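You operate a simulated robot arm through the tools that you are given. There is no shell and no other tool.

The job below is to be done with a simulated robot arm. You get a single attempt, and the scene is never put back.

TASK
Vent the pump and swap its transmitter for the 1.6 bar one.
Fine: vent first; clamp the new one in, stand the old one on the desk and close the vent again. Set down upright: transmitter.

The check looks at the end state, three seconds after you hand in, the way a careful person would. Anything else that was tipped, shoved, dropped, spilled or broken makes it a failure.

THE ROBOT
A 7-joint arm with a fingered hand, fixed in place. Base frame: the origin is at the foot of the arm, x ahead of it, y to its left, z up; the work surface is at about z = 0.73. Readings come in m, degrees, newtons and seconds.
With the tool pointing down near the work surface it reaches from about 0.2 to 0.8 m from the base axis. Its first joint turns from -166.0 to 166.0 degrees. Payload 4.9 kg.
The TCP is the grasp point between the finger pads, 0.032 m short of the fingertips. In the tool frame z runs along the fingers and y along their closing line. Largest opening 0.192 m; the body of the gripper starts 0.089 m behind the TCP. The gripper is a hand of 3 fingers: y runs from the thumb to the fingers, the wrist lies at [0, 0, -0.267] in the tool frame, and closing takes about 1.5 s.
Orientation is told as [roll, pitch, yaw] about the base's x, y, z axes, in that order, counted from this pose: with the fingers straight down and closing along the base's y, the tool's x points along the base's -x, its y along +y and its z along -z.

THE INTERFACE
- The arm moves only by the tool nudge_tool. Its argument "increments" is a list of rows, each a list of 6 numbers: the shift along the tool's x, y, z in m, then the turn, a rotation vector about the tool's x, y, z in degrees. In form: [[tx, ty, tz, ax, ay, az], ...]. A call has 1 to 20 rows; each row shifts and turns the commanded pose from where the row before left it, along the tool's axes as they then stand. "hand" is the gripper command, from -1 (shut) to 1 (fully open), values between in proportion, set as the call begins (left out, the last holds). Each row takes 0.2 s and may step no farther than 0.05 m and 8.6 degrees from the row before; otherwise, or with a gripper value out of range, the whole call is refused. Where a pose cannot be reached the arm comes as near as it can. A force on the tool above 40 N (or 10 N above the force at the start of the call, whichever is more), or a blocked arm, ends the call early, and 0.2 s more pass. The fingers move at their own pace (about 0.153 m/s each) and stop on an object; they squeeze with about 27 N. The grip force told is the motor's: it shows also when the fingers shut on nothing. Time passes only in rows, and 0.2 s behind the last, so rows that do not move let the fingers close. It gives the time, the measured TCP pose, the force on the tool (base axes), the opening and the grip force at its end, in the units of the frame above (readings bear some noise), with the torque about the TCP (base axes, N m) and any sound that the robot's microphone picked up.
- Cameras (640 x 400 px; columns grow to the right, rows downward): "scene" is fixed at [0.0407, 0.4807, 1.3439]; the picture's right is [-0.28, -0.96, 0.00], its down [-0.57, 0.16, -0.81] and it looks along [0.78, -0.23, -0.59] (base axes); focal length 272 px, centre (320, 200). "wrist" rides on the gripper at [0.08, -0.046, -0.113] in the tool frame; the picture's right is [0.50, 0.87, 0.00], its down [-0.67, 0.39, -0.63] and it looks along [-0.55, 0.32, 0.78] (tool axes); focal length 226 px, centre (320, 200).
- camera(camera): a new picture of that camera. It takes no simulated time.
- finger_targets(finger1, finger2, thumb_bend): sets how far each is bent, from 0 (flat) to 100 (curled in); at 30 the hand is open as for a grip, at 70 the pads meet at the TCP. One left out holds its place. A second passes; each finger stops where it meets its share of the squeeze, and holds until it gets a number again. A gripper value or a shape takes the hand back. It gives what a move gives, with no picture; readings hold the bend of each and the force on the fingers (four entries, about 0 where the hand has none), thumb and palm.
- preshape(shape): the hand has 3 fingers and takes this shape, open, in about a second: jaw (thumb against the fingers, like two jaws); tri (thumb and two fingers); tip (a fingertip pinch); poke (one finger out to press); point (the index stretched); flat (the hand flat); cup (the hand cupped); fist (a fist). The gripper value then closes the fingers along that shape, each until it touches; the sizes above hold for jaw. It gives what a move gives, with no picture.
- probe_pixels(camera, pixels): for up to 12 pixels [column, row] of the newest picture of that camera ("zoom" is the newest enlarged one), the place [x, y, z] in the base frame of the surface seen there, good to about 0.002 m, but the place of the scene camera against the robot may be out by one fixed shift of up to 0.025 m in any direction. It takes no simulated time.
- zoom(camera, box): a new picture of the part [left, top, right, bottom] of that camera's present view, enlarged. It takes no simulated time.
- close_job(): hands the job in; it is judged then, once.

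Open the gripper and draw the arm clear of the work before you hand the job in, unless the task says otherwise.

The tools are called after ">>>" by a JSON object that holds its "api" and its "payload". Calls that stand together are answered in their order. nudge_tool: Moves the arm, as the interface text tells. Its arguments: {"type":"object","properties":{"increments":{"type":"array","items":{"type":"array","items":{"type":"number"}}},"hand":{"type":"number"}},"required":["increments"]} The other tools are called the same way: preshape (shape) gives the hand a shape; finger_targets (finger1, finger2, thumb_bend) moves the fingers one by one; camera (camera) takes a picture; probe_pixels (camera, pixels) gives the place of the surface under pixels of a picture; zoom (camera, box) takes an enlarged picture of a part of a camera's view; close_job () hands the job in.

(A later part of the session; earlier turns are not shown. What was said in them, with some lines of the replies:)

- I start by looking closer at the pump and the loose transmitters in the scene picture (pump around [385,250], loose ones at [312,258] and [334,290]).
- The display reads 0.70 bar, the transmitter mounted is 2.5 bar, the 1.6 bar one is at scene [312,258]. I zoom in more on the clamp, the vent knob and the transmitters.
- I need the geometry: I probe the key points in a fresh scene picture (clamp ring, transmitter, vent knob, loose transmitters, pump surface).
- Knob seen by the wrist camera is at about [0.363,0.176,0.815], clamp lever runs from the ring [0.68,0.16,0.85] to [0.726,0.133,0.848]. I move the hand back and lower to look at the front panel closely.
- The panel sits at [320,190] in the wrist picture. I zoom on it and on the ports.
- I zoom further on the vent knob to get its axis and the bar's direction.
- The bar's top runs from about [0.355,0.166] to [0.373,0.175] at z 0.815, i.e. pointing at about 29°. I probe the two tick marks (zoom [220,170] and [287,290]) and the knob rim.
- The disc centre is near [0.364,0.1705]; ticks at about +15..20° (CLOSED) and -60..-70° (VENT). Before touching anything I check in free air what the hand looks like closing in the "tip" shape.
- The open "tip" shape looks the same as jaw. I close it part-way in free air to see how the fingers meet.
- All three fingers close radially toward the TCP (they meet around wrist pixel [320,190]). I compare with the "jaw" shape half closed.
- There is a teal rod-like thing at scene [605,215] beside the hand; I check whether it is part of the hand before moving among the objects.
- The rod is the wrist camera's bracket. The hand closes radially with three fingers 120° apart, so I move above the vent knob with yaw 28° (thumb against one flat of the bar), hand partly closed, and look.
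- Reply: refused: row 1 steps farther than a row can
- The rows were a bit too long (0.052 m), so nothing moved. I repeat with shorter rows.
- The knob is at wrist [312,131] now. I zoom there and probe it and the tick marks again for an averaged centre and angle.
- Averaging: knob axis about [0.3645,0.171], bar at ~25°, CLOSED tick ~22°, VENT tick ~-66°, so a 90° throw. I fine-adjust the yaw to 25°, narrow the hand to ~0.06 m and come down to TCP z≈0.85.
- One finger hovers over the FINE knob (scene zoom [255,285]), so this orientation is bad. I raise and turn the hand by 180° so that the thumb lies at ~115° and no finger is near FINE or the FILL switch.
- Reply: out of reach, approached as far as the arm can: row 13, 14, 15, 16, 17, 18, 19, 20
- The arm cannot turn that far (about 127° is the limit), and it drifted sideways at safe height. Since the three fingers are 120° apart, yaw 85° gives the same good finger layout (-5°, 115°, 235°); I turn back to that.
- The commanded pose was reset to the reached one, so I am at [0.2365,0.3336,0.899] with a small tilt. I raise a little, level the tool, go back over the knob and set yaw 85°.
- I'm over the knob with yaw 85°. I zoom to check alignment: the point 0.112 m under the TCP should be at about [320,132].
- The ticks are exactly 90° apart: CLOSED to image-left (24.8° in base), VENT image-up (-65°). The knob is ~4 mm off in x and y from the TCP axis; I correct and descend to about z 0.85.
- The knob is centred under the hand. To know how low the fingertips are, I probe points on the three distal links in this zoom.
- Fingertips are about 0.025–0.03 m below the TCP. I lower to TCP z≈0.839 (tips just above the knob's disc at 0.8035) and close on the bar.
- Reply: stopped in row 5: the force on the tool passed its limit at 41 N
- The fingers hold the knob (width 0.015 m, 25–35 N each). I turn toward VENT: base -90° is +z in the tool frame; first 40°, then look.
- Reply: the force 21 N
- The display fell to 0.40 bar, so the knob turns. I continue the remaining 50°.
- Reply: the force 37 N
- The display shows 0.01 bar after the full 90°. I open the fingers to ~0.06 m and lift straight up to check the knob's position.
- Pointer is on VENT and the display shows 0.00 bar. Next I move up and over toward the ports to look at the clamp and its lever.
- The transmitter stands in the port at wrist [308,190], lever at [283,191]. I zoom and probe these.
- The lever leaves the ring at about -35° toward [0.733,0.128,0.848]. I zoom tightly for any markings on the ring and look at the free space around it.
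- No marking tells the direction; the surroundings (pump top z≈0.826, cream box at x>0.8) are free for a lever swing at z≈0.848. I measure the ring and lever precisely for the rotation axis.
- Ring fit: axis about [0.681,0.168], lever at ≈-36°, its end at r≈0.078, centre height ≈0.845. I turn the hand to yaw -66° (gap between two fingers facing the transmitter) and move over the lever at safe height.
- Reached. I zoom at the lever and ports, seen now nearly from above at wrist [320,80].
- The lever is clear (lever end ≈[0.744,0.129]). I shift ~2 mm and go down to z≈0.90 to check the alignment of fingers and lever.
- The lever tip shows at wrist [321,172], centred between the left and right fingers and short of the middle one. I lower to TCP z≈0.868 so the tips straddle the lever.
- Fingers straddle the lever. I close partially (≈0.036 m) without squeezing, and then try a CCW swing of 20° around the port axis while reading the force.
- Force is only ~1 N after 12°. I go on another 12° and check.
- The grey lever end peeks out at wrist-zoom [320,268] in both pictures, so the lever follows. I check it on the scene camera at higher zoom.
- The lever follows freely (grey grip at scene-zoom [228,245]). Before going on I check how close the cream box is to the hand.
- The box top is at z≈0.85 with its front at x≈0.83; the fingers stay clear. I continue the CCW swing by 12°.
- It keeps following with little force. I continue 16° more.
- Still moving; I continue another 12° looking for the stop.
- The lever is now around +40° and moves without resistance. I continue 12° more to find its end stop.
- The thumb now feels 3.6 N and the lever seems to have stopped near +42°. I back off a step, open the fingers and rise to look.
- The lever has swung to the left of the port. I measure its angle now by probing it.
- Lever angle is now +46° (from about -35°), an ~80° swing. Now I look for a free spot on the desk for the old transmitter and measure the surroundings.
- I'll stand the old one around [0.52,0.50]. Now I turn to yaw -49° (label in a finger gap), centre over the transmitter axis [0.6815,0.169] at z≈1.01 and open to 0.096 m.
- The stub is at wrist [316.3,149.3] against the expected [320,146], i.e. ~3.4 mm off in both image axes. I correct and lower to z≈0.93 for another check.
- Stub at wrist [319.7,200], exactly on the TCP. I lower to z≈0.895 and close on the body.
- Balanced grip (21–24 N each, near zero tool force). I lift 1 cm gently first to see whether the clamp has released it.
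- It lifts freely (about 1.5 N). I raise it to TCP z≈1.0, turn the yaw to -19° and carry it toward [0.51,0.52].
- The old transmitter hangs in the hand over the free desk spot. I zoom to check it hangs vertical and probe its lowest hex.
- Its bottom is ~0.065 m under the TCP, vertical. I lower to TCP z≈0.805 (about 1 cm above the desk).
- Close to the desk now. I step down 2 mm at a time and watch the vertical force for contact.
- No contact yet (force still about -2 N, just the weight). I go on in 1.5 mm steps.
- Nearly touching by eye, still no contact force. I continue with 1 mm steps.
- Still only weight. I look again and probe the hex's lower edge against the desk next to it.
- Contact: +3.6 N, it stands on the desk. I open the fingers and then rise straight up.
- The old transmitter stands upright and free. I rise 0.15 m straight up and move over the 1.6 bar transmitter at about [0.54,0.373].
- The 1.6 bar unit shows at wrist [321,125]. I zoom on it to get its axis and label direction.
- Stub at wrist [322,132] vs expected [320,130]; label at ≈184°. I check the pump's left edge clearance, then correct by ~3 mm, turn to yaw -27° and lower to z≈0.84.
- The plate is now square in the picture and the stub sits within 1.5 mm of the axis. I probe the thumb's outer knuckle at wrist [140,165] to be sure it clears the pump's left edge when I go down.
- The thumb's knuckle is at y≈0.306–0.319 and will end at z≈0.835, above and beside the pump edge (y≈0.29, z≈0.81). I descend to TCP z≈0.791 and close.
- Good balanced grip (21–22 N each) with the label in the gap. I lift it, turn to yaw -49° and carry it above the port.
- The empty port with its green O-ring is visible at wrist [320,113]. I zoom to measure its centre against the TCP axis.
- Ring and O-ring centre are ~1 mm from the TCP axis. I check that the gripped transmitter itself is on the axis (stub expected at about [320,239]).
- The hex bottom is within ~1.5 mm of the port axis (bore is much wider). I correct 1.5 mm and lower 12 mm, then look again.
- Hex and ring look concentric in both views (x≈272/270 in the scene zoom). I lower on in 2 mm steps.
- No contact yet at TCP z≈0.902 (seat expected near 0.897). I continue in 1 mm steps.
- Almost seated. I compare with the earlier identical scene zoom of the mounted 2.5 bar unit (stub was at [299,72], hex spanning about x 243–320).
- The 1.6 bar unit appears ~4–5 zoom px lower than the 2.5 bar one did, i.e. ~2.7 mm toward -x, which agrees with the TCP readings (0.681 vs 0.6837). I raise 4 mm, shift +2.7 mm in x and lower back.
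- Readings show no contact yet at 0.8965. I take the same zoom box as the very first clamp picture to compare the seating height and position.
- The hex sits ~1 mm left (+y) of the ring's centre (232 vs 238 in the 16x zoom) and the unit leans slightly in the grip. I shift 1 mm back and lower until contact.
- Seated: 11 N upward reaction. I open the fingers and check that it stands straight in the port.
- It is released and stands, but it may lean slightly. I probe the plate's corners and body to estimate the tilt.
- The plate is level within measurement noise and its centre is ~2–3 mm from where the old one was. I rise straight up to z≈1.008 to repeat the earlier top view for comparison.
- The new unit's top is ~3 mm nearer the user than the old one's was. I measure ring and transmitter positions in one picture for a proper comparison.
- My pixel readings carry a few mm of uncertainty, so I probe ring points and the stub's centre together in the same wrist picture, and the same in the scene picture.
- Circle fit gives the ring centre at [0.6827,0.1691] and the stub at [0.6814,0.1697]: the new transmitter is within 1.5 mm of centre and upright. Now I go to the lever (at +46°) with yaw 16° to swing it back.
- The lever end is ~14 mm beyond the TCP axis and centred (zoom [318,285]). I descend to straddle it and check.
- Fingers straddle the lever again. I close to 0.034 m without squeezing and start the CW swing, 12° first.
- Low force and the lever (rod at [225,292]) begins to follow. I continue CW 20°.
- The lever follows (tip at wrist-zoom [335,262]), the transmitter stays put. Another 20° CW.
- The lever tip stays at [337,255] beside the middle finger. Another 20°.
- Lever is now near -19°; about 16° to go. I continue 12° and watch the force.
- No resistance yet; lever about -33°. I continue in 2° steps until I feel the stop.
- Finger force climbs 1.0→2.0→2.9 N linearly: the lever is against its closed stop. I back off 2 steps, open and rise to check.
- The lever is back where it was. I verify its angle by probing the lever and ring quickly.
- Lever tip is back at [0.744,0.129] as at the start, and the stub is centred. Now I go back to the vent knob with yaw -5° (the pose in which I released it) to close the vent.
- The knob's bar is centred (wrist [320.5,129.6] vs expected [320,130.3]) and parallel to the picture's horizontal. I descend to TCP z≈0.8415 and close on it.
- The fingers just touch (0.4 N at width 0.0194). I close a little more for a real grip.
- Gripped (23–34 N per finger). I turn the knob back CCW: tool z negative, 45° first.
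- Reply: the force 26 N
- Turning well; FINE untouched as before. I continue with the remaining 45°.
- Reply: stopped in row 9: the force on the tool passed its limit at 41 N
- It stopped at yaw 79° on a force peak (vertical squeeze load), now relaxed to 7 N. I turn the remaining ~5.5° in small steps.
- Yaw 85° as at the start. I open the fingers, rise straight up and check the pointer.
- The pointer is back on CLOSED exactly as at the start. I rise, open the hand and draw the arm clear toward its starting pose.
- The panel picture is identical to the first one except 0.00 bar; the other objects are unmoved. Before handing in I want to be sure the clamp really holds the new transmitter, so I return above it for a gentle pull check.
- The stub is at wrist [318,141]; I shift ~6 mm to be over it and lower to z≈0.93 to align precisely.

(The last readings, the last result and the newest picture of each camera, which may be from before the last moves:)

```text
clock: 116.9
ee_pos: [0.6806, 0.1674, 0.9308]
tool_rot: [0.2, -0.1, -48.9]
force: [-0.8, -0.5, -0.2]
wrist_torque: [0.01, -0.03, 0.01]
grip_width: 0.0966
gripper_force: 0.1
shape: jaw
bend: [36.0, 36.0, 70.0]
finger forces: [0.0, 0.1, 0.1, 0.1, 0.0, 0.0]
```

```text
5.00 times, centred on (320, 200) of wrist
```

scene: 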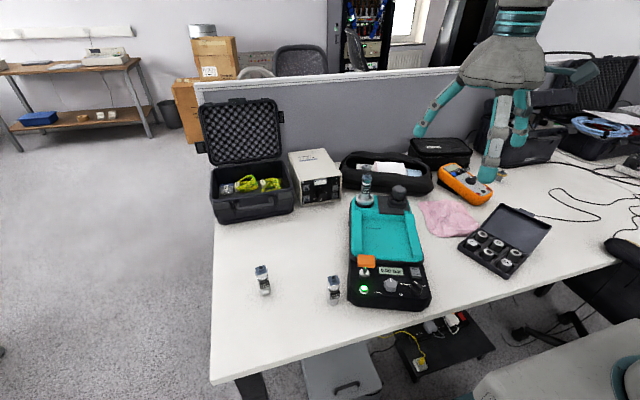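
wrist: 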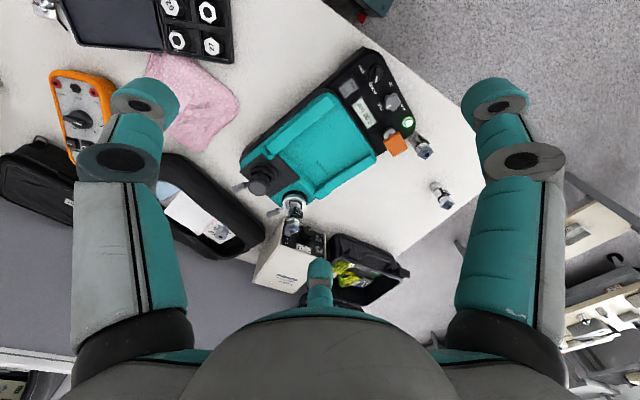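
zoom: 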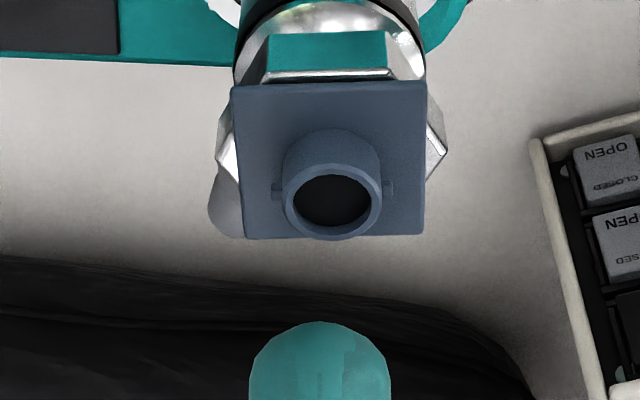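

Aligned within ~1.5 mm; I correct, lower to z≈0.897, close, and read forces.

>>> {"api": "nudge_tool", "payload": {"increments": [[-0.0003, 0.0018, 0, 0, 0, 0], [0, 0, 0.017, 0, 0, 0], [0, 0, 0.0165, 0, 0, 0], [0, 0, 0, 0, 0, 0]]}}

>>> {"api": "nudge_tool", "payload": {"increments": [[0, 0, 0, 0, 0, 0], [0, 0, 0, 0, 0, 0], [0, 0, 0, 0, 0, 0], [0, 0, 0, 0, 0, 0], [0, 0, 0, 0, 0, 0]], "hand": -0.9}}

>>> {"api": "nudge_tool", "payload": {"increments": [[0, 0, -0.001, 0, 0, 0], [0, 0, 0, 0, 0, 0]]}}

```text
clock: 117.9
ee_pos: [0.6814, 0.1685, 0.8962]
tool_rot: [0.3, -0.1, -49.0]
force: [-0.3, 0.8, -0.6]
wrist_torque: [-0.01, -0.01, 0.02]
grip_width: 0.0965
gripper_force: 0.0
shape: jaw
bend: [36.0, 36.0, 70.0]
finger forces: [0.0, 0.0, 0.0, 0.1, 0.0, 0.0]
```

```text
clock: 119.1
ee_pos: [0.6819, 0.1689, 0.8962]
tool_rot: [0.2, -0.1, -49.0]
force: [5.6, -9.0, -4.4]
wrist_torque: [-0.26, -0.08, 0.18]
grip_width: 0.0223
gripper_force: 26.0
shape: jaw
bend: [75.0, 75.0, 70.0]
finger forces: [22.5, 23.9, 0.0, 0.0, 27.8, 0.0]
```

```text
clock: 119.7
ee_pos: [0.681, 0.1689, 0.8971]
tool_rot: [0.2, -0.1, -49.0]
force: [11.8, -11.9, -9.8]
wrist_torque: [-0.32, -0.25, 0.21]
grip_width: 0.022
gripper_force: 27.9
shape: jaw
bend: [75.0, 75.0, 70.0]
finger forces: [21.9, 26.5, 0.0, 0.0, 27.8, 0.0]
```

The transmitter resists both sideways and upward (-9.8 N for 1 mm), while unclamped it gave nothing: the clamp holds. I undo the 1 mm, release and draw back.

>>> {"api": "nudge_tool", "payload": {"increments": [[0, 0, 0.001, 0, 0, 0], [0, 0, 0, 0, 0, 0]]}}

>>> {"api": "nudge_tool", "payload": {"increments": [[0, 0, 0, 0, 0, 0], [0, 0, 0, 0, 0, 0], [0, 0, 0, 0, 0, 0], [0, 0, 0, 0, 0, 0], [0, 0, -0.03, 0, 0, 0], [0, 0, -0.045, 0, 0, 0], [0, 0, -0.045, 0, 0, 0], [0, 0, 0, 0, 0, 0]], "hand": 0.0}}

>>> {"api": "zoom", "payload": {"camera": "scene", "box": [345, 165, 393, 210]}}

>>> {"api": "zoom", "payload": {"camera": "scene", "box": [380, 260, 440, 300]}}

```text
clock: 120.3
ee_pos: [0.6807, 0.1688, 0.8962]
tool_rot: [0.1, 0.0, -49.0]
force: [11.7, -11.7, -7.6]
wrist_torque: [-0.35, -0.25, 0.24]
grip_width: 0.0218
gripper_force: 27.3
shape: jaw
bend: [75.0, 75.0, 70.0]
finger forces: [21.9, 26.6, 0.1, 0.1, 28.3, 0.0]
```

```text
clock: 122.1
ee_pos: [0.6798, 0.1685, 1.0191]
tool_rot: [0.3, -0.1, -49.0]
force: [0.5, -0.7, 0.5]
wrist_torque: [0.02, 0.02, -0.01]
grip_width: 0.0955
gripper_force: 0.1
shape: jaw
bend: [37.0, 37.0, 70.0]
finger forces: [0.1, 0.0, 0.0, 0.0, 0.0, 0.0]
```

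```text
8.89 times, centred on (369, 188) of scene
```

zoom: 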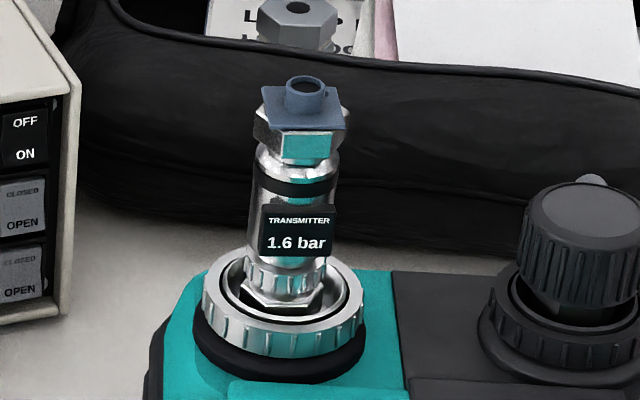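

```text
10.00 times, centred on (410, 280) of scene
```

zoom: 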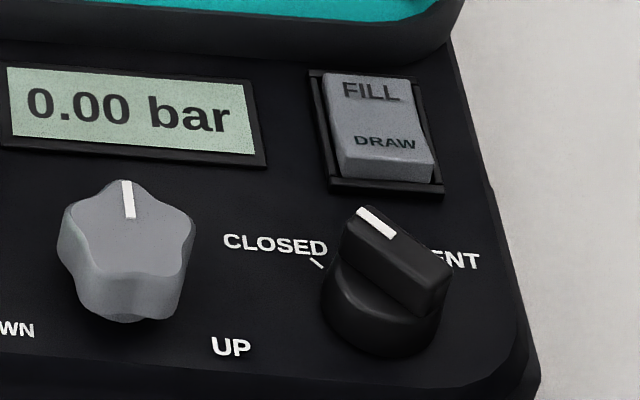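

Everything is unchanged. I check the lever from here and then withdraw to the starting pose with the hand open.

>>> {"api": "zoom", "payload": {"camera": "wrist", "box": [260, 70, 380, 200]}}

>>> {"api": "nudge_tool", "payload": {"increments": [[0, 0, -0.04, 0, 0, 0], [0, 0, -0.04, 0, 0, 0], [0, 0, -0.04, 0, 0, 0], [0.0159, -0.0352, 0, 0, 0, 0], [0.0159, -0.0352, 0, 0, 0, 0], [0.0159, -0.0352, 0, 0, 0, 0], [0.0159, -0.0352, 0, 0, 0, 0], [0.0159, -0.0352, 0, 0, 0, 0], [0.0159, -0.0352, 0, 0, 0, 0], [0.0159, -0.0352, 0, 0, 0, 0], [0, 0, 0, 0, 0, -8.17], [0, 0, 0, 0, 0, -8.17], [0, 0, 0, 0, 0, -8.17], [0, 0, 0, 0, 0, -8.17], [0, 0, 0, 0, 0, -8.17], [0, 0, 0, 0, 0, -8.17], [0, 0, 0, 0, 0, 0]], "hand": 1.0}}

>>> {"api": "camera", "payload": {"camera": "scene"}}

>>> {"api": "camera", "payload": {"camera": "wrist"}}

>>> {"api": "zoom", "payload": {"camera": "wrist", "box": [230, 40, 470, 290]}}

>>> {"api": "zoom", "payload": {"camera": "scene", "box": [230, 240, 360, 320]}}

```text
3.08 times, centred on (320, 135) of wrist
```

zoom: 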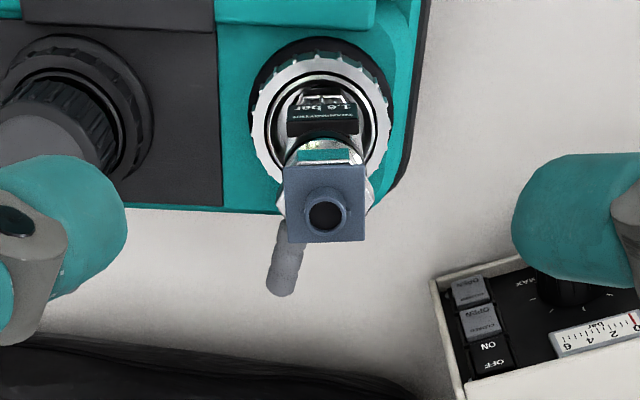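

```text
clock: 125.7
ee_pos: [0.4213, 0.0891, 1.1349]
tool_rot: [0.1, -0.2, 0.1]
force: [0.2, -0.1, 0.1]
wrist_torque: [0.0, 0.01, -0.03]
grip_width: 0.1919
gripper_force: 0.1
shape: jaw
bend: [30.0, 30.0, 30.0]
finger forces: [0.0, 0.0, 0.0, 0.1, 0.1, 0.0]
```

```text
taken
```

scene: 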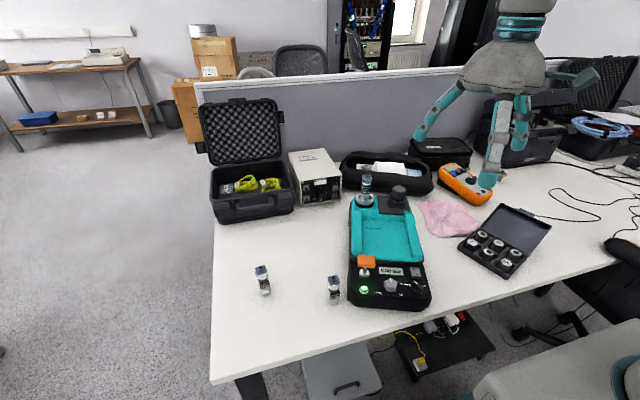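

```text
taken
```

wrist: 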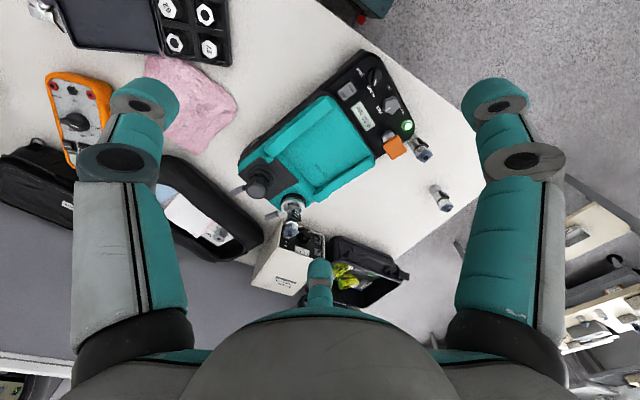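

```text
1.60 times, centred on (350, 165) of wrist
```

zoom: 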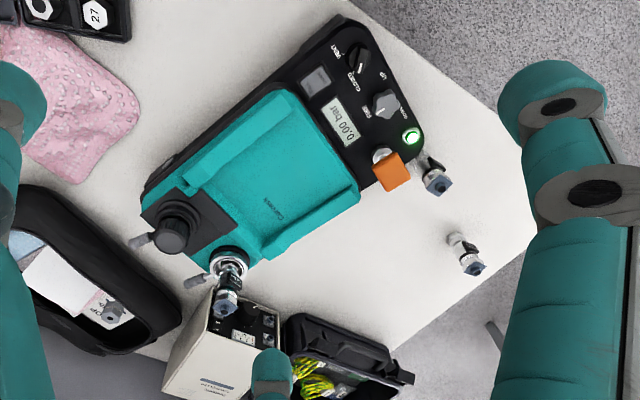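

```text
4.92 times, centred on (295, 280) of scene
```

zoom: 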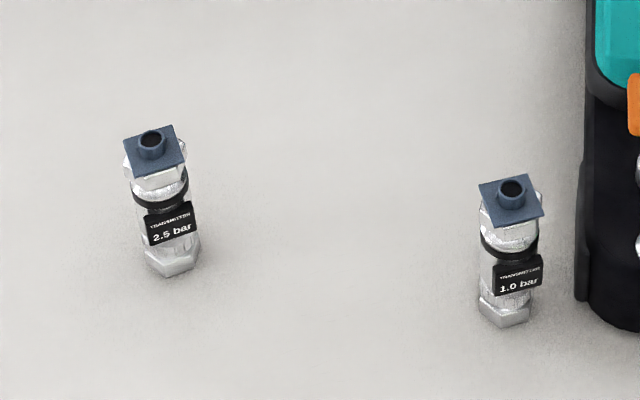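

All checks match the job: the vent is on CLOSED with 0.00 bar on the display, and the 1.6 bar transmitter is clamped in the port with the lever at its closed stop. The 2.5 bar unit stands upright on the desk at scene [263,280], the 1.0 bar one and the rest are untouched, and the arm is clear with the hand open. I hand in.

>>> {"api": "close_job", "payload": {}}

```text
The job is handed in.
```

The pump is vented and now has the 1.6 bar transmitter clamped in, and the vent is closed again. I've handed the job in; no verdict has come back yet.

- **Vent:** I turned it to VENT first, and the display fell from 0.70 to 0.00 bar before I touched the transmitter. It is now back on CLOSED, with the pointer where it was at the start.
- **New transmitter:** the 1.6 bar unit stands upright in the port. It sits about 1.5–3 mm closer to the front of the pump than the old one did. The clamp lever is back against its closed stop, and a gentle upward pull afterwards showed the clamp holds.
- **Old transmitter:** the 2.5 bar unit stands upright on the desk, left of the pump and clear of the 1.0 bar one.
- **Everything else:** in the final pictures the pump and the other objects look unmoved, and nothing was tipped or dropped. The arm is drawn clear with the hand open.
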